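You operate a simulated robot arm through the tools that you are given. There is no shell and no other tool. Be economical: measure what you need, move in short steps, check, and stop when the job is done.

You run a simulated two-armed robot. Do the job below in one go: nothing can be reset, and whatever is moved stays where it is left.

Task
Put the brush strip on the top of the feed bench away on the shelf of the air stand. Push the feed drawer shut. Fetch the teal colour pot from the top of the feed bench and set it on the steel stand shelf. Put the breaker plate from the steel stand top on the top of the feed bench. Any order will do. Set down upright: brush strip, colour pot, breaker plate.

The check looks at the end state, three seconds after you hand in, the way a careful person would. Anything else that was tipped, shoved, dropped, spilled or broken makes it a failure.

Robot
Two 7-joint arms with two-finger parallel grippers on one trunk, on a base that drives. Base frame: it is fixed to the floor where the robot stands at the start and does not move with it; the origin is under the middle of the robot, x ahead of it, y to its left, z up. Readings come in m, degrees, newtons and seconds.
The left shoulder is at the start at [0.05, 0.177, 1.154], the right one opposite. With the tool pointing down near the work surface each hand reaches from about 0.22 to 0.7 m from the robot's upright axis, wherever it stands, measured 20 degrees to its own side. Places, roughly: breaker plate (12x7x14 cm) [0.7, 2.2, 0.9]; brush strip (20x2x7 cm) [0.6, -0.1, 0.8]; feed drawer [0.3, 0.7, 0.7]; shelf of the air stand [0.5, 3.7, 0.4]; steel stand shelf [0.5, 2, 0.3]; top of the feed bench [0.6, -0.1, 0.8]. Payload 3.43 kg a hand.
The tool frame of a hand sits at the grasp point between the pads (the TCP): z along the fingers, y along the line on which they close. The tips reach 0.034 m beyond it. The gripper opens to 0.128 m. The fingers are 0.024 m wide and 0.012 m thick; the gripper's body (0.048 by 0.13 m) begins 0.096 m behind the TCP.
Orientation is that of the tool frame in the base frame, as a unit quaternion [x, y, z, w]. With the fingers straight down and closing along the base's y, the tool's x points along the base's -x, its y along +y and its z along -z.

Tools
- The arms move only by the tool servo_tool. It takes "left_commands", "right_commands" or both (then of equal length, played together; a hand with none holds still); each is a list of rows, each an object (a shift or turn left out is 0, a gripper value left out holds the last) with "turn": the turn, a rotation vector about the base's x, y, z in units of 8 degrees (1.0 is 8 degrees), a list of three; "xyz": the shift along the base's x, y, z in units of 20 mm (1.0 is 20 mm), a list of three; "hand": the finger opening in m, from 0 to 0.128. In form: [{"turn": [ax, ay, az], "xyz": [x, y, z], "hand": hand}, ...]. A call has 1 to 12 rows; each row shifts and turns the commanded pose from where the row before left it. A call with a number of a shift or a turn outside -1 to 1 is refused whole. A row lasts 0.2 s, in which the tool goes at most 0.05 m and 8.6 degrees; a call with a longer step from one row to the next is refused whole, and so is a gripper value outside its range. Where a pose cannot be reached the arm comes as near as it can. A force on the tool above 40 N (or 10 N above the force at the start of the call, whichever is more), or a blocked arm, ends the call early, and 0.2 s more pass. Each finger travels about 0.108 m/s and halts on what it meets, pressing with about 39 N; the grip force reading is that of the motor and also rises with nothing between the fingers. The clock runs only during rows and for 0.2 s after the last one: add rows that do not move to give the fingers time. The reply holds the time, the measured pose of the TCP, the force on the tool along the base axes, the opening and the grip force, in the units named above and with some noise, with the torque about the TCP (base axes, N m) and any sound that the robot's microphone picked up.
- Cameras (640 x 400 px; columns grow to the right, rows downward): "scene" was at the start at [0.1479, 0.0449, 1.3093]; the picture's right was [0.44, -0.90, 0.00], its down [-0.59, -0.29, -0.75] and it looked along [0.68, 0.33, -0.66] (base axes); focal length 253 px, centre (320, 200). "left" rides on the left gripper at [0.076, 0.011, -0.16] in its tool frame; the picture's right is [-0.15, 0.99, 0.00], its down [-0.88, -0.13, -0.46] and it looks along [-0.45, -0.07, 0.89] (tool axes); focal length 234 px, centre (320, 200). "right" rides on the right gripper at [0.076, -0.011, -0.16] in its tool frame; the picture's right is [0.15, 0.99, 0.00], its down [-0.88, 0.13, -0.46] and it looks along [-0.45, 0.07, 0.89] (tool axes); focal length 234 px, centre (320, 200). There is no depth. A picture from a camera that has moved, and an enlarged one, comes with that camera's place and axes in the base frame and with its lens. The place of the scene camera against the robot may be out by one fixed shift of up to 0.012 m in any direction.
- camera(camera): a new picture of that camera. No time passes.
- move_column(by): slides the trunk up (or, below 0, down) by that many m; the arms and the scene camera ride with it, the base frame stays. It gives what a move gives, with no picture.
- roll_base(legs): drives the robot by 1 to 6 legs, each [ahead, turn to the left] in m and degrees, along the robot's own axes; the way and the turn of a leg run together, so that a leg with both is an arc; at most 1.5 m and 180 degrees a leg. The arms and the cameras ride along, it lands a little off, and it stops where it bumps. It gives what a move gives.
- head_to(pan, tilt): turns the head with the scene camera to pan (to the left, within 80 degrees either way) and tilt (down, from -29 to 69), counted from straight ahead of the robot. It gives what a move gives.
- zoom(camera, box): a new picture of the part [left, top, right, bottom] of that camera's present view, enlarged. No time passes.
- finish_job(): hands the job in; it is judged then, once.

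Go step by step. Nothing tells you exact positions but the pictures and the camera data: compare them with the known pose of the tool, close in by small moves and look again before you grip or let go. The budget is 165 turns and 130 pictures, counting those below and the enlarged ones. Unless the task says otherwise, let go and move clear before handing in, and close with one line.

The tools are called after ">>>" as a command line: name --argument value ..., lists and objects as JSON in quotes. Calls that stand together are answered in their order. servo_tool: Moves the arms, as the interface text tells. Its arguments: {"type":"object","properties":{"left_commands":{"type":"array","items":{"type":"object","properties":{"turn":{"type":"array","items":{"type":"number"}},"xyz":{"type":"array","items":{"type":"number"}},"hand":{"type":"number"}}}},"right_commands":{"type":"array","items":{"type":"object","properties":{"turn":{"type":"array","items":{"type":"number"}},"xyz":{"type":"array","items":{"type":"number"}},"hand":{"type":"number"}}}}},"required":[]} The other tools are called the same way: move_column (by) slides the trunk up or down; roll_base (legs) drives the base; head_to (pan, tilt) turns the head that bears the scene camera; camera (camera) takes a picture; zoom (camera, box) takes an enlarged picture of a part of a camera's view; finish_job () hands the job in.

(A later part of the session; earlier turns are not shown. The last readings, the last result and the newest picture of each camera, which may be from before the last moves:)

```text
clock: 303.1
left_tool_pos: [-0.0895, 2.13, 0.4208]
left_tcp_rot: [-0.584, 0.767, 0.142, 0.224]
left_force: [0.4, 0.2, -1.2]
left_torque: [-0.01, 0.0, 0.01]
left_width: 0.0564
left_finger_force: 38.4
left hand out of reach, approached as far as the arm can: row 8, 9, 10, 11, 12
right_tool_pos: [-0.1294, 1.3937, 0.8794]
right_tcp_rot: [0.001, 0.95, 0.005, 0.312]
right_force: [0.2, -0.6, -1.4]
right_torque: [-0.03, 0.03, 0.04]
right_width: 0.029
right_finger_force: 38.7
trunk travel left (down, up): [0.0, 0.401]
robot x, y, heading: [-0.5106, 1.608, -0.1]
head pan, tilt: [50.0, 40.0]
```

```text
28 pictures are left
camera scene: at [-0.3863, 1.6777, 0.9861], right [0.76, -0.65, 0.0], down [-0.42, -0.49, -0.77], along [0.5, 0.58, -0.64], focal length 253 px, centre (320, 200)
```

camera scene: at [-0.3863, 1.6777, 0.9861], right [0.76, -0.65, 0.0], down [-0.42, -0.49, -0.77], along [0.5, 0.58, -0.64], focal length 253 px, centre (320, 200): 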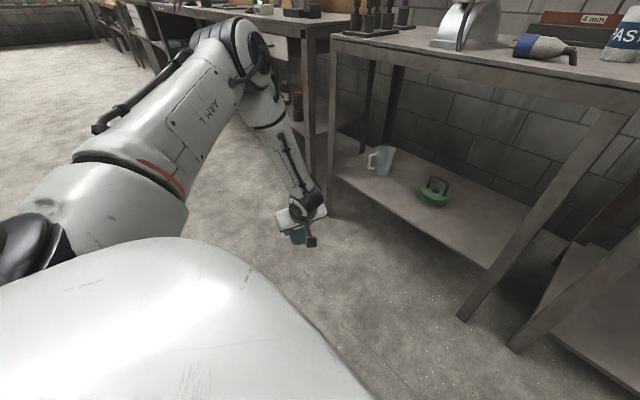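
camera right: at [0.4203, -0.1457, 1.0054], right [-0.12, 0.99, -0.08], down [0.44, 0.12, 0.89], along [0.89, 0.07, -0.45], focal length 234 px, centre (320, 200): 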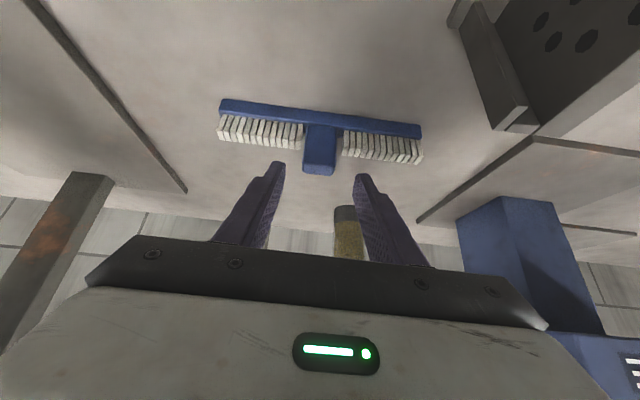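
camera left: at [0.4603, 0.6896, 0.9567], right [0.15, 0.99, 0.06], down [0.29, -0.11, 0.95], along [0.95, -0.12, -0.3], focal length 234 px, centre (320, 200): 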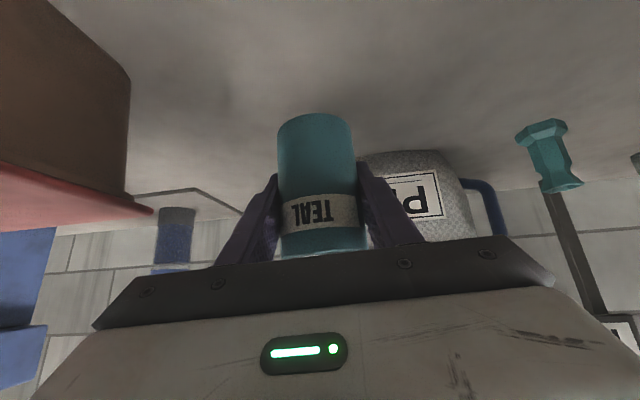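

The arm's floor is about z 0.42–0.49, so the pot will need a higher grip later; the air shelf (z ≈ 0.40) is within reach for the strip. I bring the left hand in and drive to the air stand first.

>>> servo_tool --left_commands '[{"xyz": [0, -0.8, 1], "turn": [0, 0, -0.9]}, {"xyz": [0, -0.8, 1], "turn": [0, 0, -0.9]}, {"xyz": [0, -0.8, 1], "turn": [0, 0, -0.9]}, {"xyz": [0, -0.8, 1], "turn": [0, 0, -0.9]}, {"xyz": [0, -0.8, 1], "turn": [0, 0, -0.9]}, {"xyz": [0, -0.8, 1], "turn": [0, 0, -0.9]}, {"xyz": [0, -0.8, 1], "turn": [0, 0, -0.9]}, {"xyz": [0, -0.8, 1]}, {"xyz": [0, -0.8, 1]}, {"xyz": [0, -0.8, 1]}, {"xyz": [0, -0.8, 1]}, {"xyz": [0, -0.8, 1]}]'

>>> roll_base --legs '[[0, 83], [1.5, 0], [0, 0], [0, -40]]'

>>> head_to --pan -30 --tilt 45

>>> camera --camera "scene"

```text
clock: 305.7
left_tool_pos: [-0.0891, 1.9362, 0.6631]
left_tcp_rot: [-0.202, 0.943, 0.032, 0.262]
left_force: [0.9, -0.2, -2.2]
left_torque: [0.0, -0.03, 0.0]
left_width: 0.0566
left_finger_force: 38.5
right_tool_pos: [-0.1286, 1.3917, 0.8803]
right_tcp_rot: [0.001, 0.95, 0.005, 0.312]
right_force: [-0.9, 0.4, -1.5]
right_torque: [-0.02, 0.01, 0.03]
right_width: 0.0289
right_finger_force: 39.2
trunk travel left (down, up): [0.0, 0.401]
robot x, y, heading: [-0.5124, 1.6084, -0.3]
head pan, tilt: [50.0, 40.0]
```

```text
clock: 318.9
left_tool_pos: [-0.2607, 3.6427, 0.6624]
left_tcp_rot: [-0.541, 0.798, 0.129, 0.23]
left_force: [-0.2, 0.0, -1.1]
left_torque: [0.0, 0.02, 0.03]
left_width: 0.0566
left_finger_force: 39.0
right_tool_pos: [0.0883, 3.2234, 0.8788]
right_tcp_rot: [-0.357, 0.881, 0.122, 0.287]
right_force: [1.2, 0.1, -1.5]
right_torque: [-0.04, 0.02, 0.0]
right_width: 0.0289
right_finger_force: 39.2
trunk travel left (down, up): [0.0, 0.401]
robot x, y, heading: [-0.3358, 3.1101, 43.8]
head pan, tilt: [50.0, 40.0]
```

```text
clock: 320.4
left_tool_pos: [-0.2604, 3.6409, 0.6625]
left_tcp_rot: [-0.54, 0.799, 0.128, 0.231]
left_force: [-0.4, -0.4, -1.8]
left_torque: [-0.02, -0.02, -0.01]
left_width: 0.0567
left_finger_force: 38.4
right_tool_pos: [0.0892, 3.2243, 0.8791]
right_tcp_rot: [-0.357, 0.881, 0.122, 0.287]
right_force: [0.6, 0.7, -1.2]
right_torque: [-0.03, 0.01, -0.02]
right_width: 0.0289
right_finger_force: 39.1
trunk travel left (down, up): [0.0, 0.401]
robot x, y, heading: [-0.3346, 3.106, 43.9]
head pan, tilt: [-30.0, 45.0]
```

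```text
27 pictures are left
camera scene: at [-0.2039, 3.1848, 0.9789], right [0.24, -0.97, 0.0], down [-0.69, -0.17, -0.71], along [0.69, 0.17, -0.71], focal length 253 px, centre (320, 200)
```

scene: 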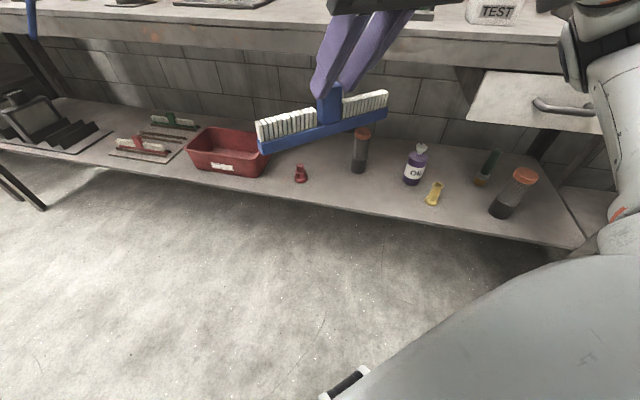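

>>> servo_tool --right_commands '[{"xyz": [0.2, -0.2, -0.9], "turn": [0, 0, -0.5]}, {"xyz": [0.2, -0.2, -0.9], "turn": [0, 0, -0.5]}, {"xyz": [0.2, -0.2, -0.9], "turn": [0, 0, -0.5]}, {"xyz": [0.2, -0.2, -0.9], "turn": [0, 0, -0.5]}, {"xyz": [0.2, -0.2, -0.9], "turn": [0, 0, -0.5]}, {"xyz": [0.2, -0.2, -0.9], "turn": [0, 0, -0.5]}, {"xyz": [0.2, -0.2, -0.9], "turn": [0, 0, -0.5]}, {"xyz": [0.2, -0.2, -0.9], "turn": [0, 0, -0.5]}, {"xyz": [0.2, 0, -0.9], "turn": [0, 0, -0.5]}, {"xyz": [0.2, 0, -0.9], "turn": [0, 0, -0.5]}, {"xyz": [0.2, 0, -0.9], "turn": [0, 0, -0.5]}, {"xyz": [0.2, 0, -0.9]}]'

>>> servo_tool --right_commands '[{"xyz": [0.8, 0, -0.6]}, {"xyz": [0.8, 0, -0.6]}, {"xyz": [0.8, 0, -0.6]}, {"xyz": [0.8, 0, -0.6]}, {"xyz": [0.8, 0, -0.3]}, {"xyz": [0.8, 0, -0.3]}, {"xyz": [0.8, 0, 0]}, {"xyz": [0.8, 0, 0]}]'

>>> camera --camera "scene"

```text
clock: 323.0
left_tool_pos: [-0.2604, 3.644, 0.6631]
left_tcp_rot: [-0.541, 0.799, 0.129, 0.23]
left_force: [0.3, 0.5, -2.2]
left_torque: [0.0, -0.01, -0.02]
left_width: 0.0562
left_finger_force: 38.8
right_tool_pos: [0.136, 3.1932, 0.6626]
right_tcp_rot: [0.002, 0.95, 0.005, 0.311]
right_force: [-0.3, -0.9, -1.4]
right_torque: [0.0, 0.02, -0.01]
right_width: 0.029
right_finger_force: 39.0
trunk travel left (down, up): [0.0, 0.401]
robot x, y, heading: [-0.3364, 3.1085, 43.9]
head pan, tilt: [-30.0, 45.0]
```

```text
clock: 324.8
left_tool_pos: [-0.2601, 3.6422, 0.663]
left_tcp_rot: [-0.541, 0.799, 0.129, 0.231]
left_force: [-0.8, -0.6, -1.3]
left_torque: [0.01, 0.01, 0.02]
left_width: 0.0564
left_finger_force: 38.9
right_tool_pos: [0.2645, 3.1924, 0.6055]
right_tcp_rot: [0.0, 0.95, 0.005, 0.312]
right_force: [0.5, -0.3, -2.2]
right_torque: [0.02, 0.0, 0.0]
right_width: 0.0289
right_finger_force: 39.0
trunk travel left (down, up): [0.0, 0.401]
robot x, y, heading: [-0.3355, 3.1098, 43.8]
head pan, tilt: [-30.0, 45.0]
```

```text
26 pictures are left
camera scene: at [-0.2039, 3.1847, 0.9789], right [0.24, -0.97, 0.0], down [-0.69, -0.17, -0.71], along [0.69, 0.17, -0.71], focal length 253 px, centre (320, 200)
```

scene: 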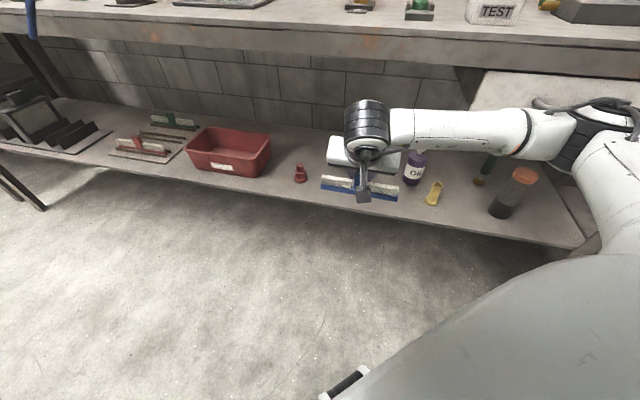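

>>> servo_tool --right_commands '[{"xyz": [0.7, 0, -0.6]}, {"xyz": [0.7, 0, -0.6]}, {"xyz": [0.7, 0, -0.6]}, {"xyz": [0.7, 0, -0.3]}, {"xyz": [0.7, 0, -0.3]}, {"xyz": [0.7, 0, -0.3]}, {"xyz": [0.7, 0, -0.2]}, {"xyz": [0.7, 0, -0.2]}, {"xyz": [0.7, 0, -0.2]}, {"xyz": [0.7, 0, -0.2]}, {}]'

>>> camera --camera "scene"

```text
clock: 327.2
left_tool_pos: [-0.2598, 3.6421, 0.6633]
left_tcp_rot: [-0.54, 0.799, 0.129, 0.23]
left_force: [0.6, -0.7, -1.0]
left_torque: [-0.04, 0.0, -0.02]
left_width: 0.0564
left_finger_force: 38.6
right_tool_pos: [0.4064, 3.1925, 0.5334]
right_tcp_rot: [0.0, 0.95, 0.006, 0.312]
right_force: [0.1, 0.8, -1.0]
right_torque: [0.02, 0.0, 0.01]
right_width: 0.0293
right_finger_force: 39.0
trunk travel left (down, up): [0.0, 0.401]
robot x, y, heading: [-0.3359, 3.1095, 43.4]
head pan, tilt: [-30.0, 45.0]
```

```text
25 pictures are left
camera scene: at [-0.2038, 3.1847, 0.9788], right [0.24, -0.97, 0.0], down [-0.69, -0.17, -0.71], along [0.69, 0.17, -0.71], focal length 253 px, centre (320, 200)
```

scene: 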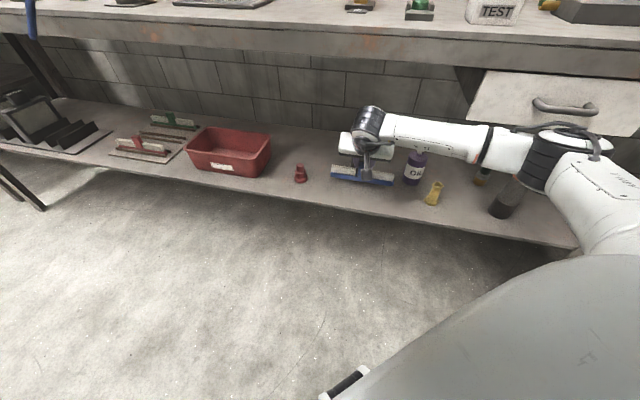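

>>> servo_tool --right_commands '[{"xyz": [0, 0, -0.6]}, {"xyz": [0, 0, -0.6]}, {"xyz": [0, 0, -0.4]}, {}]'

>>> zoom --camera "scene" --box '[280, 100, 440, 220]'

```text
clock: 328.2
left_tool_pos: [-0.2615, 3.6422, 0.6639]
left_tcp_rot: [-0.54, 0.798, 0.128, 0.233]
left_force: [-0.4, -0.7, -1.5]
left_torque: [-0.04, -0.03, -0.01]
left_width: 0.0562
left_finger_force: 39.4
right_tool_pos: [0.4062, 3.1929, 0.5072]
right_tcp_rot: [0.001, 0.949, 0.007, 0.316]
right_force: [-6.1, -2.8, 23.0]
right_torque: [-0.19, 0.11, -0.02]
right_width: 0.0291
right_finger_force: 39.0
trunk travel left (down, up): [0.0, 0.401]
robot x, y, heading: [-0.3343, 3.1075, 43.6]
head pan, tilt: [-30.0, 45.0]
```

```text
3.33 times, centred on (360, 160) of scene
camera zoom: at [-0.206, 3.1844, 0.9796], right [0.24, -0.97, 0.0], down [-0.69, -0.17, -0.71], along [0.69, 0.17, -0.7], focal length 845 px, centre (187, 333)
```

zoom: 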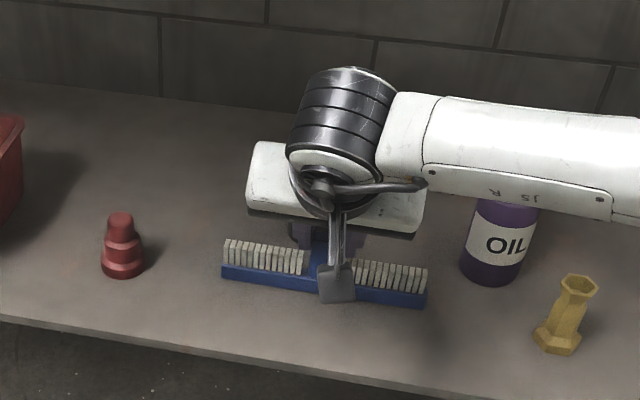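

>>> servo_tool --right_commands '[{"xyz": [0, 0, 0.25]}, {}]'

```text
clock: 328.8
left_tool_pos: [-0.2607, 3.6433, 0.6623]
left_tcp_rot: [-0.541, 0.798, 0.129, 0.232]
left_force: [-0.3, 0.2, -1.4]
left_torque: [0.06, 0.0, 0.01]
left_width: 0.0566
left_finger_force: 38.9
right_tool_pos: [0.4038, 3.194, 0.5065]
right_tcp_rot: [0.0, 0.95, 0.005, 0.312]
right_force: [2.7, 1.8, 9.5]
right_torque: [0.11, -0.55, 0.06]
right_width: 0.029
right_finger_force: 39.4
trunk travel left (down, up): [0.0, 0.401]
robot x, y, heading: [-0.3328, 3.1082, 43.6]
head pan, tilt: [-30.0, 45.0]
```

>>> servo_tool --right_commands '[{"xyz": [0, 0, 0.1]}, {"hand": 0.04}, {"hand": 0.06}, {}, {"xyz": [-0.3, 0, 0.5]}, {"xyz": [-0.3, 0, 0.7]}, {"xyz": [-0.6, 0, 0.7]}, {"xyz": [-1, 0, 0.5]}, {"xyz": [-1, 0, 0.3]}, {"xyz": [-1, 0, 0]}, {"xyz": [-1, 0, 0]}, {"xyz": [-1, 0, 0]}]'

>>> servo_tool --right_commands '[{"xyz": [-1, 0, 0.2]}, {"xyz": [-1, 0, 0.5]}, {"xyz": [-1, 0, 1]}, {"xyz": [-1, 0, 1]}, {"xyz": [-1, 0, 1]}, {"xyz": [-1, 0, 1]}, {"xyz": [0, 0, 1]}, {"xyz": [0, 0, 1]}]'

>>> camera --camera "scene"

```text
clock: 331.4
left_tool_pos: [-0.2595, 3.6426, 0.6644]
left_tcp_rot: [-0.54, 0.799, 0.129, 0.23]
left_force: [0.8, -0.5, -1.3]
left_torque: [0.01, -0.01, -0.01]
left_width: 0.0561
left_finger_force: 39.0
right_tool_pos: [0.2804, 3.1915, 0.5628]
right_tcp_rot: [0.001, 0.95, 0.004, 0.312]
right_force: [0.0, -0.5, 0.2]
right_torque: [-0.03, 0.01, 0.0]
right_width: 0.06
right_finger_force: 0.2
trunk travel left (down, up): [0.0, 0.401]
robot x, y, heading: [-0.3377, 3.1097, 43.7]
head pan, tilt: [-30.0, 45.0]
```

```text
clock: 333.2
left_tool_pos: [-0.2602, 3.6417, 0.6619]
left_tcp_rot: [-0.54, 0.799, 0.129, 0.231]
left_force: [0.5, 0.5, -2.3]
left_torque: [-0.03, 0.0, 0.0]
left_width: 0.0564
left_finger_force: 39.2
right_tool_pos: [0.1613, 3.1915, 0.6957]
right_tcp_rot: [0.0, 0.95, 0.005, 0.311]
right_force: [0.1, -0.7, 0.1]
right_torque: [0.02, 0.0, 0.0]
right_width: 0.0603
right_finger_force: 0.0
trunk travel left (down, up): [0.0, 0.401]
robot x, y, heading: [-0.3359, 3.1066, 43.7]
head pan, tilt: [-30.0, 45.0]
```

```text
23 pictures are left
camera scene: at [-0.2039, 3.1847, 0.9788], right [0.24, -0.97, 0.0], down [-0.69, -0.17, -0.71], along [0.69, 0.17, -0.71], focal length 253 px, centre (320, 200)
```

scene: 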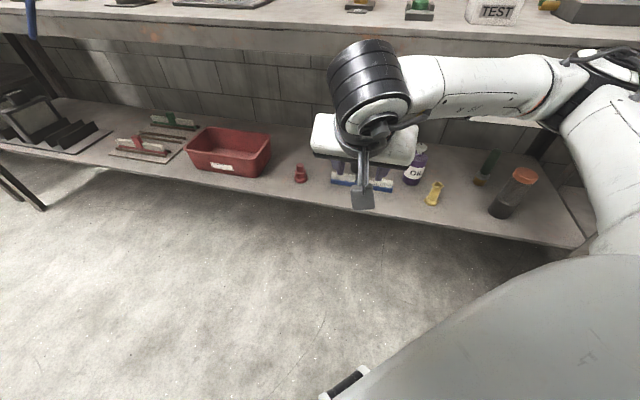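

Brush strip rests on the air shelf. I test, with the empty right hand, how low this posture can go (mirror of what the pot needs).

>>> servo_tool --right_commands '[{"xyz": [0.5, 0, -1], "turn": [0, -0.9, 0]}, {"xyz": [0.5, 0, -1]}, {"xyz": [0.5, 0, -1]}, {"xyz": [0.5, 0, -1]}, {"xyz": [0.5, 0, -1]}, {"xyz": [0.5, 0, -1]}, {"xyz": [0.5, 0, -1]}, {"xyz": [0.5, 0, -1]}, {"xyz": [0, 0, -1]}, {"xyz": [0, 0, -1]}, {"xyz": [0, 0, -1]}, {"xyz": [0, 0, -1]}]'

>>> servo_tool --right_commands '[{"xyz": [0, 0, -1]}, {"xyz": [0, 0, -1]}, {"xyz": [0, 0, -1]}, {"xyz": [0, 0, -1]}, {"xyz": [0, 0, -1]}]'

```text
clock: 335.8
left_tool_pos: [-0.2603, 3.6433, 0.6622]
left_tcp_rot: [-0.541, 0.799, 0.129, 0.231]
left_force: [-0.1, -0.2, -1.1]
left_torque: [-0.01, -0.03, 0.03]
left_width: 0.0563
left_finger_force: 39.0
right_tool_pos: [0.2399, 3.1919, 0.456]
right_tcp_rot: [-0.001, 0.929, 0.005, 0.37]
right_force: [0.1, 0.8, -0.5]
right_torque: [-0.01, -0.01, -0.04]
right_width: 0.0599
right_finger_force: 0.1
trunk travel left (down, up): [0.0, 0.401]
robot x, y, heading: [-0.3349, 3.1082, 43.5]
head pan, tilt: [-30.0, 45.0]
```

```text
clock: 337.0
left_tool_pos: [-0.2611, 3.6424, 0.6631]
left_tcp_rot: [-0.541, 0.799, 0.128, 0.23]
left_force: [0.3, 0.3, -1.3]
left_torque: [0.01, 0.01, 0.02]
left_width: 0.0568
left_finger_force: 39.1
right_tool_pos: [0.2408, 3.1915, 0.3554]
right_tcp_rot: [0.0, 0.929, 0.005, 0.37]
right_force: [-0.6, 0.9, -0.3]
right_torque: [-0.02, 0.0, 0.01]
right_width: 0.0598
right_finger_force: 0.1
trunk travel left (down, up): [0.0, 0.401]
robot x, y, heading: [-0.3386, 3.1104, 43.6]
head pan, tilt: [-30.0, 45.0]
```

The right arm gets down to z 0.355 in this outward posture, so the left arm can do the mirror of it. I reset the left arm high and in, then drive to the steel stand.

>>> servo_tool --left_commands '[{"xyz": [0.25, -0.52, 1], "turn": [0, 0, -0.3]}, {"xyz": [0.25, -0.52, 1], "turn": [0, 0, -0.3]}, {"xyz": [0.25, -0.52, 1], "turn": [0, 0, -0.3]}, {"xyz": [0.25, -0.52, 1], "turn": [0, 0, -0.3]}, {"xyz": [0.25, -0.52, 1], "turn": [0, 0, -0.3]}, {"xyz": [0.25, -0.52, 1], "turn": [0, 0, -0.3]}, {"xyz": [0.25, -0.52, 1], "turn": [0, 0, -0.3]}, {"xyz": [0.25, -0.52, 1], "turn": [0, 0, -0.3]}, {"xyz": [0.25, -0.52, 1], "turn": [0, 0, -0.3]}, {"xyz": [0.25, -0.52, 1], "turn": [0, 0, -0.3]}, {"xyz": [0.25, -0.52, 1], "turn": [0, 0, -0.3]}]' --right_commands '[{"xyz": [-0.5, 0, 1]}, {"xyz": [-0.5, 0, 1]}, {"xyz": [-0.5, 0, 1]}, {"xyz": [-0.5, 0, 1]}, {"xyz": [-0.5, 0, 1]}, {"xyz": [-0.5, 0, 1]}, {"xyz": [-0.5, 0, 1]}, {"xyz": [-0.5, 0, 1]}, {"xyz": [-0.5, 0, 1]}, {"xyz": [-0.5, 0, 1]}, {"xyz": [-0.5, 0, 1]}]'

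>>> roll_base --legs '[[-0.1, 0], [0, -133.6], [1.15, 0]]'

```text
clock: 339.4
left_tool_pos: [-0.2031, 3.5256, 0.8836]
left_tcp_rot: [-0.345, 0.901, 0.074, 0.254]
left_force: [0.5, -0.2, -1.2]
left_torque: [0.04, -0.02, 0.01]
left_width: 0.056
left_finger_force: 38.7
right_tool_pos: [0.1308, 3.1916, 0.5754]
right_tcp_rot: [0.0, 0.929, 0.004, 0.371]
right_force: [0.0, -0.8, 0.5]
right_torque: [-0.04, 0.05, 0.0]
right_width: 0.06
right_finger_force: 0.1
trunk travel left (down, up): [0.0, 0.401]
robot x, y, heading: [-0.3328, 3.1079, 43.4]
head pan, tilt: [-30.0, 45.0]
```

```text
clock: 351.6
left_tool_pos: [-0.1551, 1.5012, 0.8834]
left_tcp_rot: [0.68, 0.684, -0.201, 0.17]
left_force: [1.1, 1.5, -2.2]
left_torque: [-0.03, 0.01, -0.01]
left_width: 0.0563
left_finger_force: 39.0
right_tool_pos: [-0.6276, 1.4727, 0.5751]
right_tcp_rot: [0.847, 0.381, -0.336, 0.156]
right_force: [0.3, -0.5, 0.3]
right_torque: [0.0, -0.01, 0.01]
right_width: 0.0599
right_finger_force: 0.2
trunk travel left (down, up): [0.0, 0.401]
robot x, y, heading: [-0.3792, 1.8769, -87.8]
head pan, tilt: [-30.0, 45.0]
```

>>> roll_base --legs '[[0, 44], [0.06, 0]]'

>>> head_to --pan 30 --tilt 45

>>> servo_tool --left_commands '[{"turn": [-0.67, -0.69, 0]}, {"turn": [-0.67, -0.69, 0]}, {}]'

>>> camera --camera "scene"

```text
clock: 354.6
left_tool_pos: [0.0856, 1.7243, 0.8834]
left_tcp_rot: [0.373, 0.889, -0.123, 0.235]
left_force: [1.0, 0.8, -1.1]
left_torque: [0.03, -0.01, -0.03]
left_width: 0.0566
left_finger_force: 38.9
right_tool_pos: [-0.2333, 1.3739, 0.576]
right_tcp_rot: [0.641, 0.672, -0.252, 0.272]
right_force: [-0.8, 0.2, 0.0]
right_torque: [0.0, 0.01, 0.02]
right_width: 0.0599
right_finger_force: 0.1
trunk travel left (down, up): [0.0, 0.401]
robot x, y, heading: [-0.3364, 1.8352, -43.6]
head pan, tilt: [-30.0, 45.0]
```

```text
clock: 355.9
left_tool_pos: [0.0854, 1.7242, 0.882]
left_tcp_rot: [0.373, 0.889, -0.123, 0.234]
left_force: [-0.4, 1.1, -1.3]
left_torque: [0.01, -0.01, 0.0]
left_width: 0.0564
left_finger_force: 38.7
right_tool_pos: [-0.2331, 1.3751, 0.5746]
right_tcp_rot: [0.641, 0.672, -0.252, 0.271]
right_force: [-0.5, -0.1, 0.6]
right_torque: [-0.02, -0.01, -0.01]
right_width: 0.0599
right_finger_force: 0.1
trunk travel left (down, up): [0.0, 0.401]
robot x, y, heading: [-0.3346, 1.8353, -43.9]
head pan, tilt: [30.0, 45.0]
```

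```text
clock: 356.7
left_tool_pos: [0.0844, 1.7251, 0.8822]
left_tcp_rot: [0.36, 0.847, -0.169, 0.353]
left_force: [0.3, 0.0, -2.5]
left_torque: [0.0, 0.01, 0.0]
left_width: 0.0564
left_finger_force: 38.5
right_tool_pos: [-0.2338, 1.3741, 0.576]
right_tcp_rot: [0.641, 0.673, -0.251, 0.272]
right_force: [0.1, 0.5, 0.0]
right_torque: [-0.01, 0.0, -0.01]
right_width: 0.0601
right_finger_force: 0.0
trunk travel left (down, up): [0.0, 0.401]
robot x, y, heading: [-0.3414, 1.8353, -43.6]
head pan, tilt: [30.0, 45.0]
```

```text
22 pictures are left
camera scene: at [-0.2057, 1.7768, 0.9789], right [-0.24, -0.97, 0.0], down [-0.69, 0.17, -0.71], along [0.69, -0.17, -0.71], focal length 253 px, centre (320, 200)
```

scene: 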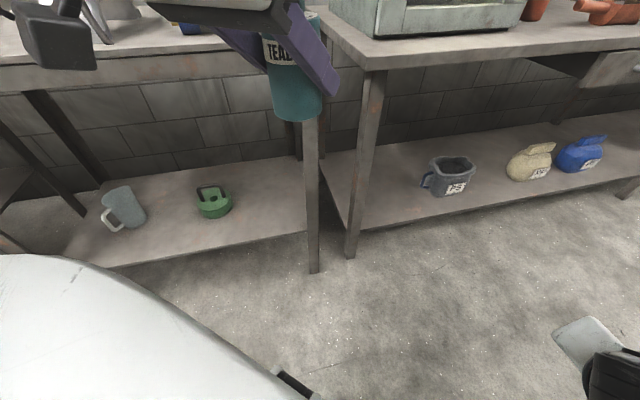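

>>> roll_base --legs '[[0.13, 0]]'

>>> servo_tool --left_commands '[{"xyz": [-0.2, 0.7, -0.9], "turn": [0, 0, 0.46]}, {"xyz": [-0.2, 0.7, -0.9], "turn": [0, 0, 0.46]}, {"xyz": [-0.2, 0.7, -0.9], "turn": [0, 0, 0.46]}, {"xyz": [0, 0.7, -0.9], "turn": [0, 0, 0.46]}, {"xyz": [0, 0.7, -0.9], "turn": [0, 0, 0.46]}, {"xyz": [0, 0.7, -0.9], "turn": [0, 0, 0.46]}, {"xyz": [0, 0.7, -0.9], "turn": [0, 0, 0.46]}, {"xyz": [0, 0.7, -0.9], "turn": [0, 0, 0.46]}, {"xyz": [0, 0.7, -0.9], "turn": [0, 0, 0.46]}, {"xyz": [0, 0.7, -0.9], "turn": [0, 0, 0.46]}, {"xyz": [0, 0.7, -0.9], "turn": [0, 0, 0.46]}, {"xyz": [0, 0.7, -0.9], "turn": [0, 0, 0.44]}]'

>>> camera --camera "scene"

```text
clock: 358.0
left_tool_pos: [0.1782, 1.636, 0.8825]
left_tcp_rot: [0.359, 0.848, -0.168, 0.352]
left_force: [1.3, 0.4, -1.4]
left_torque: [0.02, 0.0, 0.0]
left_width: 0.0565
left_finger_force: 39.3
right_tool_pos: [-0.1395, 1.285, 0.5758]
right_tcp_rot: [0.641, 0.672, -0.251, 0.273]
right_force: [-0.3, -1.5, -0.4]
right_torque: [-0.01, 0.0, 0.04]
right_width: 0.0599
right_finger_force: 0.2
trunk travel left (down, up): [0.0, 0.401]
robot x, y, heading: [-0.2461, 1.7508, -43.7]
head pan, tilt: [30.0, 45.0]
```

```text
clock: 360.6
left_tool_pos: [0.2299, 1.7035, 0.7769]
left_tcp_rot: [0.016, 0.921, -0.024, 0.389]
left_force: [-0.3, 0.7, -1.6]
left_torque: [0.01, -0.03, 0.0]
left_width: 0.0563
left_finger_force: 38.5
left hand out of reach, approached as far as the arm can: row 3, 4, 5, 6, 7, 8, 9, 10, 11, 12
right_tool_pos: [-0.1404, 1.2858, 0.5757]
right_tcp_rot: [0.641, 0.672, -0.252, 0.271]
right_force: [0.0, 0.0, 0.5]
right_torque: [0.0, 0.01, 0.01]
right_width: 0.0602
right_finger_force: 0.1
trunk travel left (down, up): [0.0, 0.401]
robot x, y, heading: [-0.2418, 1.7461, -43.9]
head pan, tilt: [30.0, 45.0]
```

```text
21 pictures are left
camera scene: at [-0.1127, 1.6879, 0.9789], right [-0.24, -0.97, 0.0], down [-0.69, 0.17, -0.71], along [0.69, -0.17, -0.71], focal length 253 px, centre (320, 200)
```

scene: 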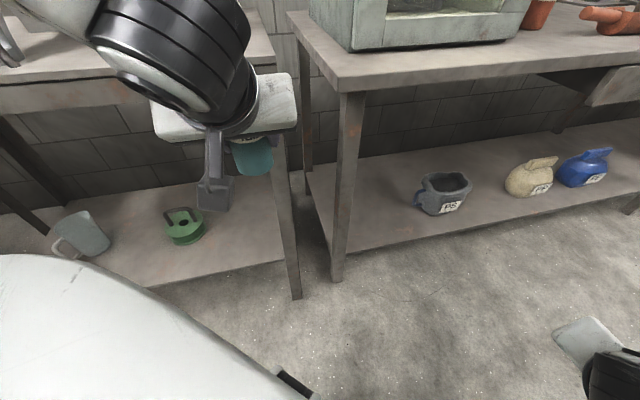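

The hand was simply too close to the body there. I back the base off and descend further out, as with the right arm.

>>> roll_base --legs '[[-0.14, 0]]'

>>> servo_tool --left_commands '[{"xyz": [0.3, 0, -0.8]}, {"xyz": [0.3, 0, -0.8]}, {"xyz": [0.3, 0, -0.8]}, {"xyz": [0.3, 0, -0.8]}, {"xyz": [0.3, 0, -0.8]}, {"xyz": [0.3, 0, -0.8]}, {"xyz": [0.3, 0, -0.9]}, {"xyz": [0.3, 0, -0.9]}, {"xyz": [0.3, 0, -0.9]}, {"xyz": [0.3, 0, -0.9]}]'

```text
clock: 361.9
left_tool_pos: [0.1286, 1.7992, 0.7758]
left_tcp_rot: [0.015, 0.921, -0.023, 0.389]
left_force: [0.3, 0.4, -1.8]
left_torque: [-0.01, -0.01, -0.01]
left_width: 0.0565
left_finger_force: 39.3
right_tool_pos: [-0.2417, 1.3812, 0.5756]
right_tcp_rot: [0.641, 0.672, -0.252, 0.271]
right_force: [-0.9, 0.2, -0.1]
right_torque: [-0.05, -0.02, -0.01]
right_width: 0.0598
right_finger_force: 0.1
trunk travel left (down, up): [0.0, 0.401]
robot x, y, heading: [-0.3456, 1.8438, -43.7]
head pan, tilt: [30.0, 45.0]
```

```text
clock: 364.1
left_tool_pos: [0.1912, 1.7928, 0.6108]
left_tcp_rot: [0.016, 0.921, -0.024, 0.389]
left_force: [-0.5, -0.5, -0.7]
left_torque: [-0.02, 0.0, -0.01]
left_width: 0.0561
left_finger_force: 38.9
left hand out of reach, approached as far as the arm can: row 1, 2
right_tool_pos: [-0.2409, 1.3816, 0.5754]
right_tcp_rot: [0.641, 0.672, -0.251, 0.272]
right_force: [0.5, -0.3, -0.6]
right_torque: [0.0, 0.0, 0.01]
right_width: 0.0598
right_finger_force: 0.0
trunk travel left (down, up): [0.0, 0.401]
robot x, y, heading: [-0.3443, 1.8433, -43.9]
head pan, tilt: [30.0, 45.0]
```

>>> servo_tool --left_commands '[{"xyz": [0.25, 0, -1]}, {"xyz": [0.25, 0, -1]}, {"xyz": [0.25, 0, -1]}, {"xyz": [0.25, 0, -1]}, {"xyz": [0.25, 0, -1]}, {"xyz": [0.25, 0, -1]}, {"xyz": [0.25, 0, -1]}, {"xyz": [0.25, 0, -1]}, {"xyz": [0.25, 0, -1]}]'

>>> camera --camera "scene"

```text
clock: 366.1
left_tool_pos: [0.2523, 1.8119, 0.4772]
left_tcp_rot: [0.016, 0.922, -0.023, 0.387]
left_force: [0.0, 0.6, -0.9]
left_torque: [0.0, 0.03, 0.02]
left_width: 0.0564
left_finger_force: 39.4
left hand out of reach, approached as far as the arm can: row 6, 7, 8, 9
right_tool_pos: [-0.2408, 1.3813, 0.5754]
right_tcp_rot: [0.642, 0.672, -0.252, 0.271]
right_force: [0.0, -0.2, -0.9]
right_torque: [0.0, -0.01, 0.03]
right_width: 0.0601
right_finger_force: 0.1
trunk travel left (down, up): [0.0, 0.401]
robot x, y, heading: [-0.3448, 1.8415, -44.0]
head pan, tilt: [30.0, 45.0]
```

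```text
20 pictures are left
camera scene: at [-0.2132, 1.7839, 0.9789], right [-0.24, -0.97, 0.0], down [-0.69, 0.17, -0.71], along [0.69, -0.17, -0.71], focal length 253 px, centre (320, 200)
```

scene: 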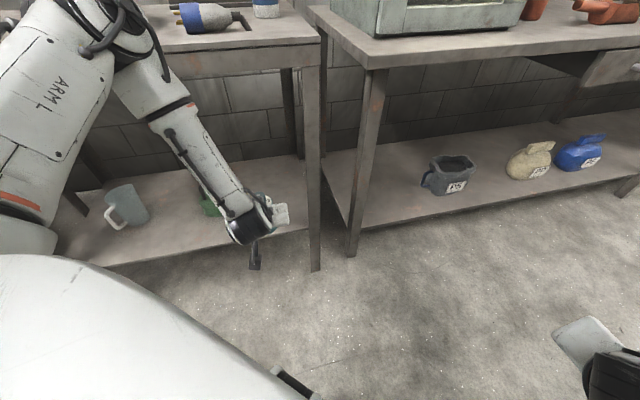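

The left arm is in an elbow-up posture that cannot get low enough, while the right arm can. I'll set the pot on the free spot of the steel stand top, then take it with the right hand.

>>> servo_tool --left_commands '[{"xyz": [-0.6, 0, 0.9]}, {"xyz": [-0.6, 0, 0.9]}, {"xyz": [-0.6, 0, 0.9]}, {"xyz": [-0.6, 0, 0.9]}, {"xyz": [-0.6, 0, 0.9]}, {"xyz": [-0.4, 0, 1]}, {"xyz": [-0.4, 0, 1]}, {"xyz": [0, 0, 1]}, {"xyz": [0, 0, 1]}, {"xyz": [0, 0, 1]}, {"xyz": [0, 0, 1]}, {"xyz": [0, 0, 1]}]' --right_commands '[{"xyz": [0, 0, 1]}, {"xyz": [0, 0, 1]}, {"xyz": [0, 0, 1]}, {"xyz": [0, 0, 1]}, {"xyz": [0, 0, 1]}, {"xyz": [0, 0, 1]}, {"xyz": [0, 0, 1]}, {"xyz": [0, 0, 1]}, {"xyz": [0, 0, 1]}, {"xyz": [0, 0, 1]}, {"xyz": [0, 0, 1]}, {"xyz": [0, 0, 1]}]'

>>> move_column --by 0.28

>>> roll_base --legs '[[0, 134], [0.25, 0], [0, -104]]'

```text
clock: 368.7
left_tool_pos: [0.1797, 1.806, 0.7093]
left_tcp_rot: [0.016, 0.92, -0.024, 0.39]
left_force: [0.0, 0.0, -1.6]
left_torque: [0.03, 0.0, -0.02]
left_width: 0.0563
left_finger_force: 39.0
left hand out of reach, approached as far as the arm can: row 7, 8
right_tool_pos: [-0.2417, 1.3819, 0.8149]
right_tcp_rot: [0.641, 0.672, -0.252, 0.271]
right_force: [0.2, -0.6, -0.3]
right_torque: [0.01, -0.01, -0.01]
right_width: 0.0601
right_finger_force: 0.0
trunk travel left (down, up): [0.0, 0.401]
robot x, y, heading: [-0.3449, 1.8456, -44.0]
head pan, tilt: [30.0, 45.0]
```

```text
clock: 371.5
left_tool_pos: [0.181, 1.8065, 0.9877]
left_tcp_rot: [0.017, 0.921, -0.025, 0.389]
left_force: [0.4, -0.3, -1.3]
left_torque: [-0.02, 0.04, -0.03]
left_width: 0.0568
left_finger_force: 38.9
right_tool_pos: [-0.2416, 1.3819, 1.0944]
right_tcp_rot: [0.641, 0.672, -0.252, 0.272]
right_force: [0.0, -0.4, 0.3]
right_torque: [0.01, -0.03, 0.0]
right_width: 0.06
right_finger_force: 0.1
trunk travel left (down, up): [-0.28, 0.121]
robot x, y, heading: [-0.3415, 1.8412, -43.9]
head pan, tilt: [30.0, 45.0]
```

```text
clock: 383.2
left_tool_pos: [0.1407, 2.3063, 0.9872]
left_tcp_rot: [-0.208, 0.897, 0.071, 0.383]
left_force: [0.4, -0.3, -1.9]
left_torque: [-0.01, -0.01, 0.03]
left_width: 0.0564
left_finger_force: 39.3
right_tool_pos: [-0.0297, 1.7344, 1.0951]
right_tcp_rot: [0.459, 0.807, -0.179, 0.325]
right_force: [0.0, 0.1, -0.7]
right_torque: [0.0, -0.03, 0.02]
right_width: 0.0601
right_finger_force: 0.0
trunk travel left (down, up): [-0.28, 0.121]
robot x, y, heading: [-0.3399, 2.0961, -15.8]
head pan, tilt: [30.0, 45.0]
```

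>>> servo_tool --left_commands '[{"xyz": [0, -0.95, 0.5], "turn": [0, 0, -0.7]}, {"xyz": [0, -0.95, 0.5], "turn": [0, 0, -0.7]}, {"xyz": [0, -0.95, 0.5], "turn": [0, 0, -0.7]}, {"xyz": [0, -0.95, 0.5], "turn": [0, 0, -0.7]}, {"xyz": [0, -0.95, 0.5], "turn": [0, 0, -0.65]}]'

>>> roll_base --legs '[[0.16, 0]]'

>>> head_to --pan 16 --tilt 40

>>> camera --camera "scene"

```text
clock: 384.4
left_tool_pos: [0.1406, 2.2128, 1.0389]
left_tcp_rot: [0.013, 0.921, -0.023, 0.388]
left_force: [-0.2, -1.3, -1.8]
left_torque: [0.01, 0.03, 0.02]
left_width: 0.0562
left_finger_force: 39.2
right_tool_pos: [-0.0315, 1.7336, 1.0955]
right_tcp_rot: [0.459, 0.808, -0.178, 0.325]
right_force: [0.4, -0.1, -1.4]
right_torque: [0.01, -0.02, 0.01]
right_width: 0.0602
right_finger_force: 0.0
trunk travel left (down, up): [-0.28, 0.121]
robot x, y, heading: [-0.3409, 2.0895, -15.7]
head pan, tilt: [30.0, 45.0]
```

```text
clock: 385.9
left_tool_pos: [0.2951, 2.1686, 1.0371]
left_tcp_rot: [0.012, 0.921, -0.022, 0.389]
left_force: [0.2, -0.6, -0.6]
left_torque: [-0.04, 0.03, 0.01]
left_width: 0.0562
left_finger_force: 39.4
right_tool_pos: [0.1225, 1.6898, 1.0945]
right_tcp_rot: [0.459, 0.807, -0.179, 0.325]
right_force: [0.5, 0.8, -0.5]
right_torque: [0.0, 0.02, -0.04]
right_width: 0.0599
right_finger_force: 0.0
trunk travel left (down, up): [-0.28, 0.121]
robot x, y, heading: [-0.1894, 2.0518, -15.7]
head pan, tilt: [30.0, 45.0]
```

```text
clock: 386.6
left_tool_pos: [0.2957, 2.1693, 1.037]
left_tcp_rot: [0.012, 0.921, -0.022, 0.389]
left_force: [0.5, -1.0, -1.0]
left_torque: [0.02, -0.01, -0.01]
left_width: 0.0565
left_finger_force: 38.9
right_tool_pos: [0.1223, 1.6911, 1.0965]
right_tcp_rot: [0.459, 0.808, -0.179, 0.324]
right_force: [-0.8, 0.1, 0.5]
right_torque: [-0.02, 0.01, 0.03]
right_width: 0.0599
right_finger_force: 0.1
trunk travel left (down, up): [-0.28, 0.121]
robot x, y, heading: [-0.1891, 2.0462, -15.4]
head pan, tilt: [16.0, 40.0]
```

```text
19 pictures are left
camera scene: at [-0.032, 2.0386, 1.2661], right [0.01, -1.0, 0.0], down [-0.64, 0.0, -0.77], along [0.77, 0.0, -0.64], focal length 253 px, centre (320, 200)
```

scene: 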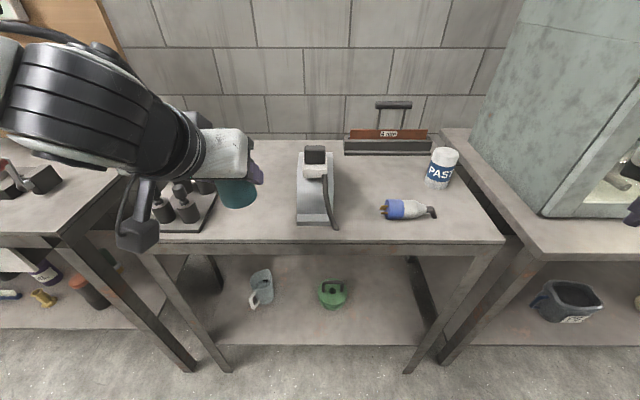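

>>> servo_tool --left_commands '[{"xyz": [0.9, 0, 0]}, {"xyz": [0.9, 0, 0]}, {"xyz": [0.9, 0, -0.5]}, {"xyz": [0.9, 0, -0.8]}, {"xyz": [0.9, 0, -0.8]}, {"xyz": [0.9, 0.1, -0.9]}, {"xyz": [0.9, 0.1, -0.9]}, {"xyz": [0, 0, -0.9]}, {}]'

>>> zoom --camera "scene" --box '[130, 120, 350, 260]'

```text
clock: 388.6
left_tool_pos: [0.4223, 2.1744, 0.9432]
left_tcp_rot: [0.012, 0.921, -0.022, 0.389]
left_force: [0.4, 0.4, -1.6]
left_torque: [0.02, 0.02, -0.02]
left_width: 0.0564
left_finger_force: 38.4
right_tool_pos: [0.1221, 1.6905, 1.096]
right_tcp_rot: [0.459, 0.807, -0.179, 0.325]
right_force: [-0.5, 0.0, 0.5]
right_torque: [-0.01, -0.03, -0.01]
right_width: 0.0599
right_finger_force: 0.0
trunk travel left (down, up): [-0.28, 0.121]
robot x, y, heading: [-0.1908, 2.0507, -15.8]
head pan, tilt: [16.0, 40.0]
```

```text
2.86 times, centred on (240, 190) of scene
camera zoom: at [-0.0321, 2.0385, 1.2661], right [0.0, -1.0, 0.0], down [-0.64, 0.0, -0.77], along [0.77, 0.0, -0.64], focal length 724 px, centre (549, 229)
```

zoom: 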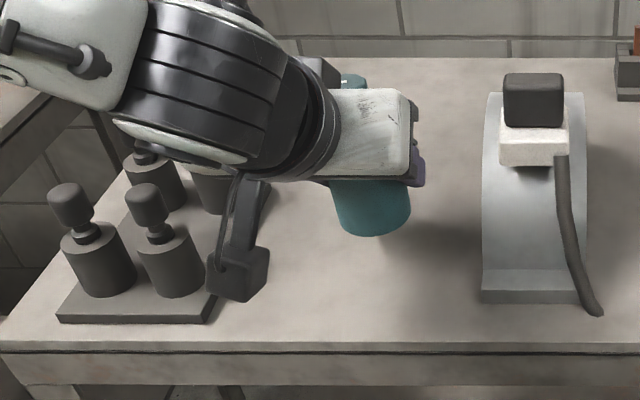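

>>> servo_tool --left_commands '[{"xyz": [0, 0, -0.8]}, {"xyz": [0, 0, -0.3]}, {"xyz": [0, 0, -0.2]}, {}]'

>>> servo_tool --left_commands '[{"xyz": [0, 0, -0.2]}, {}]'

```text
clock: 389.6
left_tool_pos: [0.4217, 2.1748, 0.9168]
left_tcp_rot: [0.012, 0.92, -0.022, 0.39]
left_force: [0.1, -0.6, -2.0]
left_torque: [-0.02, 0.01, 0.02]
left_width: 0.0564
left_finger_force: 39.4
right_tool_pos: [0.1229, 1.6907, 1.0955]
right_tcp_rot: [0.46, 0.807, -0.179, 0.324]
right_force: [-0.2, 0.5, 0.3]
right_torque: [0.02, 0.01, -0.01]
right_width: 0.06
right_finger_force: 0.2
trunk travel left (down, up): [-0.28, 0.121]
robot x, y, heading: [-0.1859, 2.0482, -15.9]
head pan, tilt: [16.0, 40.0]
```

```text
clock: 390.2
left_tool_pos: [0.4206, 2.1737, 0.9102]
left_tcp_rot: [0.012, 0.921, -0.022, 0.389]
left_force: [0.4, 0.4, -2.0]
left_torque: [0.01, -0.01, -0.05]
left_width: 0.0565
left_finger_force: 39.0
right_tool_pos: [0.1232, 1.6917, 1.0949]
right_tcp_rot: [0.46, 0.807, -0.18, 0.325]
right_force: [-0.1, 0.2, -0.1]
right_torque: [0.02, 0.04, -0.01]
right_width: 0.0601
right_finger_force: 0.1
trunk travel left (down, up): [-0.28, 0.121]
robot x, y, heading: [-0.1895, 2.0457, -15.7]
head pan, tilt: [16.0, 40.0]
```

>>> servo_tool --left_commands '[{"xyz": [0, 0, -0.15]}, {}]'

>>> servo_tool --left_commands '[{"xyz": [0, 0, -0.15]}, {}]'

>>> servo_tool --left_commands '[{"xyz": [0, 0, -0.15]}, {}]'

```text
clock: 390.8
left_tool_pos: [0.4205, 2.1735, 0.9108]
left_tcp_rot: [0.012, 0.92, -0.022, 0.391]
left_force: [-0.6, 0.5, 3.9]
left_torque: [0.15, 0.02, 0.01]
left_width: 0.0564
left_finger_force: 38.8
right_tool_pos: [0.1204, 1.6909, 1.0965]
right_tcp_rot: [0.459, 0.807, -0.178, 0.325]
right_force: [-0.4, -0.7, 0.0]
right_torque: [0.0, 0.0, 0.04]
right_width: 0.0598
right_finger_force: 0.1
trunk travel left (down, up): [-0.28, 0.121]
robot x, y, heading: [-0.1875, 2.0499, -15.6]
head pan, tilt: [16.0, 40.0]
```

```text
clock: 391.4
left_tool_pos: [0.4204, 2.1737, 0.9105]
left_tcp_rot: [0.013, 0.919, -0.023, 0.393]
left_force: [-3.5, 4.9, 22.8]
left_torque: [0.68, 0.26, 0.03]
left_width: 0.0565
left_finger_force: 39.2
right_tool_pos: [0.1211, 1.6911, 1.0961]
right_tcp_rot: [0.459, 0.807, -0.179, 0.326]
right_force: [0.7, 0.1, 0.2]
right_torque: [-0.03, -0.02, -0.02]
right_width: 0.0601
right_finger_force: 0.1
trunk travel left (down, up): [-0.28, 0.121]
robot x, y, heading: [-0.1869, 2.0485, -15.4]
head pan, tilt: [16.0, 40.0]
```

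```text
clock: 392.0
left_tool_pos: [0.4207, 2.1732, 0.9079]
left_tcp_rot: [0.013, 0.918, -0.022, 0.396]
left_force: [0.3, 5.4, 34.2]
left_torque: [0.99, 0.21, -0.02]
left_width: 0.0566
left_finger_force: 38.9
right_tool_pos: [0.1204, 1.6909, 1.0961]
right_tcp_rot: [0.459, 0.807, -0.178, 0.326]
right_force: [-0.2, 0.2, -0.6]
right_torque: [-0.01, -0.02, -0.01]
right_width: 0.0598
right_finger_force: 0.0
trunk travel left (down, up): [-0.28, 0.121]
robot x, y, heading: [-0.183, 2.0512, -15.5]
head pan, tilt: [16.0, 40.0]
```

>>> servo_tool --left_commands '[{"xyz": [0, 0, 0.35]}, {}, {"hand": 0.065}, {"hand": 0.1}, {}, {"xyz": [-0.7, 0, 0.7]}, {"xyz": [-0.7, 0, 0.7]}, {"xyz": [-0.7, 0, 0.7]}, {"xyz": [-0.7, 0, 0.7]}, {"xyz": [-0.7, 0, 0.7]}, {"xyz": [-0.7, 0, 0.7]}, {"xyz": [-0.7, 0, 0.7]}]'

>>> camera --camera "scene"

```text
clock: 394.6
left_tool_pos: [0.3246, 2.1749, 1.0076]
left_tcp_rot: [0.012, 0.921, -0.022, 0.39]
left_force: [0.4, 0.7, 0.5]
left_torque: [-0.02, -0.01, 0.01]
left_width: 0.1
left_finger_force: 0.1
right_tool_pos: [0.1219, 1.6913, 1.0959]
right_tcp_rot: [0.459, 0.807, -0.178, 0.324]
right_force: [0.4, -0.1, 0.5]
right_torque: [0.0, 0.0, 0.01]
right_width: 0.0601
right_finger_force: 0.0
trunk travel left (down, up): [-0.28, 0.121]
robot x, y, heading: [-0.183, 2.0436, -15.8]
head pan, tilt: [16.0, 40.0]
```

```text
17 pictures are left
camera scene: at [-0.0325, 2.0385, 1.2662], right [0.0, -1.0, 0.0], down [-0.64, 0.0, -0.77], along [0.77, 0.0, -0.64], focal length 253 px, centre (320, 200)
```

scene: 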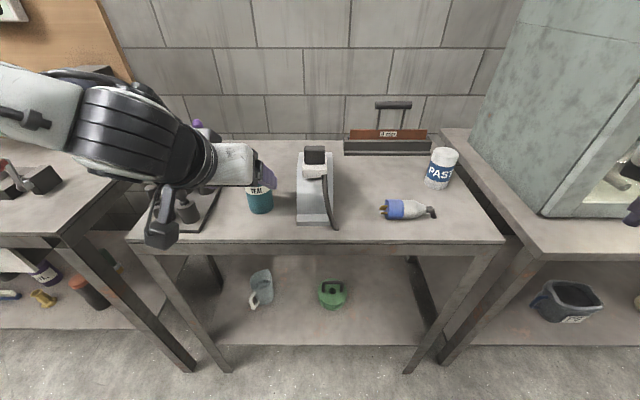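

>>> servo_tool --left_commands '[{"xyz": [-0.9, 0.2, 0.3]}, {"xyz": [-0.9, 0.2, 0.3]}, {"xyz": [-0.9, 0.2, 0.3]}, {"xyz": [-0.9, 0.2, 0.3]}, {"xyz": [-0.9, 0.2, 0]}, {"xyz": [-0.9, 0.2, 0]}]'

>>> roll_base --legs '[[-0.13, 0], [0, 105.5], [0.28, 0], [0, -90]]'

```text
clock: 396.0
left_tool_pos: [0.2709, 2.171, 1.0624]
left_tcp_rot: [0.012, 0.921, -0.022, 0.388]
left_force: [0.1, -0.2, -0.4]
left_torque: [0.01, -0.01, 0.03]
left_width: 0.1003
left_finger_force: 0.1
left hand out of reach, approached as far as the arm can: row 2, 3, 4, 5, 6
right_tool_pos: [0.1216, 1.6903, 1.0953]
right_tcp_rot: [0.459, 0.807, -0.179, 0.325]
right_force: [0.1, 0.8, 0.8]
right_torque: [0.0, -0.01, 0.0]
right_width: 0.06
right_finger_force: 0.1
trunk travel left (down, up): [-0.28, 0.121]
robot x, y, heading: [-0.1876, 2.0479, -15.6]
head pan, tilt: [16.0, 40.0]
```

```text
clock: 407.1
left_tool_pos: [0.0901, 2.6097, 1.0611]
left_tcp_rot: [-0.12, 0.914, 0.033, 0.387]
left_force: [-0.5, -0.1, -0.7]
left_torque: [-0.01, 0.02, 0.0]
left_width: 0.1
left_finger_force: 0.1
right_tool_pos: [0.0834, 2.1061, 1.0951]
right_tcp_rot: [0.339, 0.865, -0.131, 0.346]
right_force: [-0.2, 0.3, 0.7]
right_torque: [-0.01, 0.01, 0.02]
right_width: 0.0602
right_finger_force: 0.0
trunk travel left (down, up): [-0.28, 0.121]
robot x, y, heading: [-0.3144, 2.3642, 1.1]
head pan, tilt: [16.0, 40.0]
```

>>> roll_base --legs '[[0.08, -1]]'

>>> servo_tool --right_commands '[{"xyz": [0.6, 0.36, 0], "turn": [0, 0, 0.54], "hand": 0.09}, {"xyz": [0.85, 0.36, 0], "turn": [0, 0, 0.54]}, {"xyz": [0.85, 0.36, 0], "turn": [0, 0, 0.54]}, {"xyz": [0.85, 0.36, -0.4], "turn": [0, 0, 0.54]}, {"xyz": [0.85, 0.36, -0.6], "turn": [0, 0, 0.54]}, {"xyz": [0.85, 0.36, -0.6], "turn": [0, 0, 0.54]}, {"xyz": [0.85, 0.36, -0.7], "turn": [0, 0, 0.54]}, {"xyz": [0.85, 0.36, -0.7], "turn": [0, 0, 0.54]}, {"xyz": [0.85, 0.36, -0.8], "turn": [0, 0, 0.54]}, {"xyz": [0.85, 0.36, -0.9], "turn": [0, 0, 0.54]}]'

>>> camera --camera "right"

```text
clock: 408.2
left_tool_pos: [0.1747, 2.6027, 1.0628]
left_tcp_rot: [-0.111, 0.915, 0.03, 0.388]
left_force: [0.8, -0.5, -0.7]
left_torque: [0.0, 0.02, -0.01]
left_width: 0.0999
left_finger_force: 0.0
right_tool_pos: [0.1589, 2.1, 1.0955]
right_tcp_rot: [0.347, 0.861, -0.135, 0.346]
right_force: [0.5, 0.3, 0.1]
right_torque: [0.0, -0.02, 0.0]
right_width: 0.0601
right_finger_force: 0.0
trunk travel left (down, up): [-0.28, 0.121]
robot x, y, heading: [-0.2369, 2.3616, -0.3]
head pan, tilt: [16.0, 40.0]
```

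```text
clock: 410.4
left_tool_pos: [0.1734, 2.6029, 1.0618]
left_tcp_rot: [-0.112, 0.914, 0.03, 0.388]
left_force: [0.3, 0.3, -0.3]
left_torque: [-0.02, -0.03, 0.02]
left_width: 0.1001
left_finger_force: 0.1
right_tool_pos: [0.3245, 2.1716, 1.0021]
right_tcp_rot: [0.004, 0.928, 0.002, 0.371]
right_force: [-0.3, -0.1, 1.0]
right_torque: [-0.02, 0.01, -0.02]
right_width: 0.0902
right_finger_force: 0.0
trunk travel left (down, up): [-0.28, 0.121]
robot x, y, heading: [-0.2348, 2.3626, -0.1]
head pan, tilt: [16.0, 40.0]
```

```text
16 pictures are left
camera right: at [0.1575, 2.1627, 1.0673], right [-0.1, 0.99, -0.09], down [0.33, 0.12, 0.94], along [0.94, 0.06, -0.33], focal length 234 px, centre (320, 200)
```

right: 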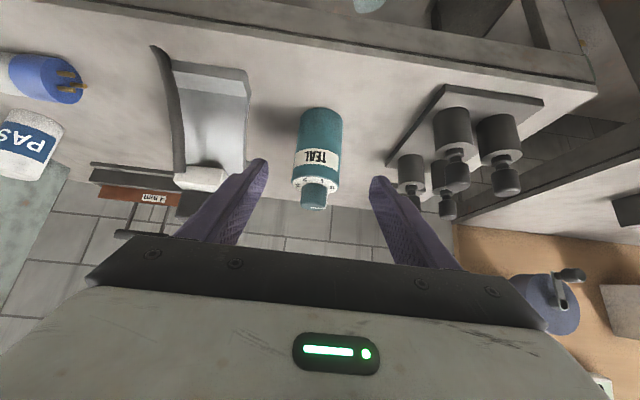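

>>> servo_tool --right_commands '[{"xyz": [0.79, 0.02, -0.77]}, {"xyz": [0.79, 0.02, -0.77]}, {"xyz": [0.79, 0.02, -0.77]}, {"xyz": [0.79, 0.02, -0.77]}, {}]'

>>> camera --camera "right"

```text
clock: 411.6
left_tool_pos: [0.1737, 2.6031, 1.0625]
left_tcp_rot: [-0.112, 0.915, 0.03, 0.387]
left_force: [0.1, -0.4, -0.5]
left_torque: [0.02, -0.01, 0.02]
left_width: 0.1
left_finger_force: 0.0
right_tool_pos: [0.3865, 2.1748, 0.9404]
right_tcp_rot: [0.004, 0.929, 0.004, 0.37]
right_force: [0.5, -0.2, 0.3]
right_torque: [0.0, 0.01, 0.01]
right_width: 0.0899
right_finger_force: 0.1
trunk travel left (down, up): [-0.28, 0.121]
robot x, y, heading: [-0.2324, 2.3641, -0.4]
head pan, tilt: [16.0, 40.0]
```

```text
15 pictures are left
camera right: at [0.2196, 2.1642, 1.0062], right [-0.1, 0.99, -0.09], down [0.33, 0.12, 0.94], along [0.94, 0.06, -0.33], focal length 234 px, centre (320, 200)
```

right: 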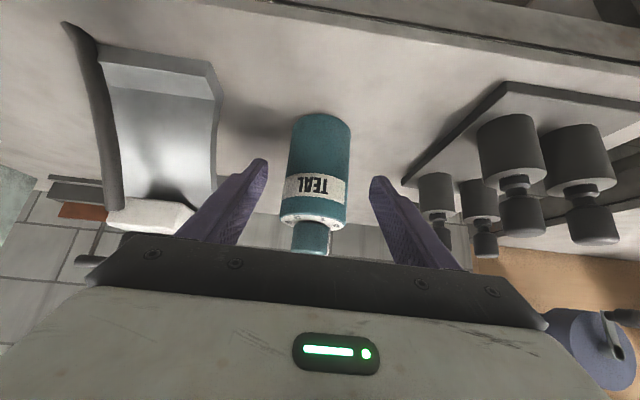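

>>> servo_tool --right_commands '[{"xyz": [0.8, 0, -0.65]}, {"xyz": [0.85, 0, -0.6]}, {}, {"hand": 0.07}, {"hand": 0.055}, {"hand": 0.045}, {}, {}, {"xyz": [0, 0, 0.5]}, {"xyz": [0, 0, 0.7]}, {"xyz": [0, 0, 0.7]}]'

>>> camera --camera "right"

```text
clock: 414.0
left_tool_pos: [0.173, 2.6033, 1.0615]
left_tcp_rot: [-0.112, 0.914, 0.03, 0.388]
left_force: [0.1, 0.8, -0.7]
left_torque: [0.01, -0.01, 0.01]
left_width: 0.0999
left_finger_force: 0.1
right_tool_pos: [0.4176, 2.1729, 0.9535]
right_tcp_rot: [0.005, 0.929, 0.004, 0.37]
right_force: [-0.7, 0.2, -1.5]
right_torque: [0.0, -0.01, -0.01]
right_width: 0.0564
right_finger_force: 38.9
trunk travel left (down, up): [-0.28, 0.121]
robot x, y, heading: [-0.2362, 2.3624, -0.4]
head pan, tilt: [16.0, 40.0]
```

```text
14 pictures are left
camera right: at [0.2515, 2.1634, 1.0191], right [-0.1, 0.99, -0.09], down [0.33, 0.12, 0.94], along [0.94, 0.06, -0.34], focal length 234 px, centre (320, 200)
```

right: 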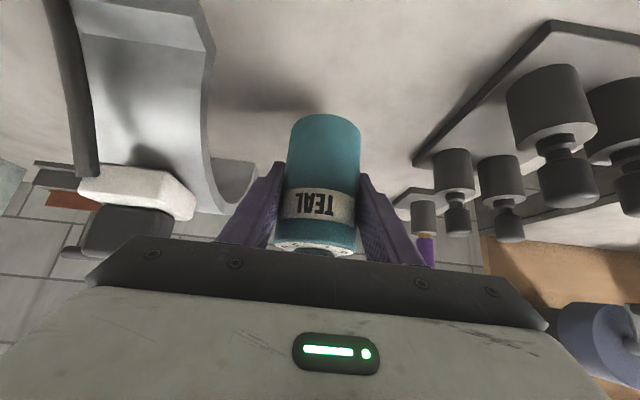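

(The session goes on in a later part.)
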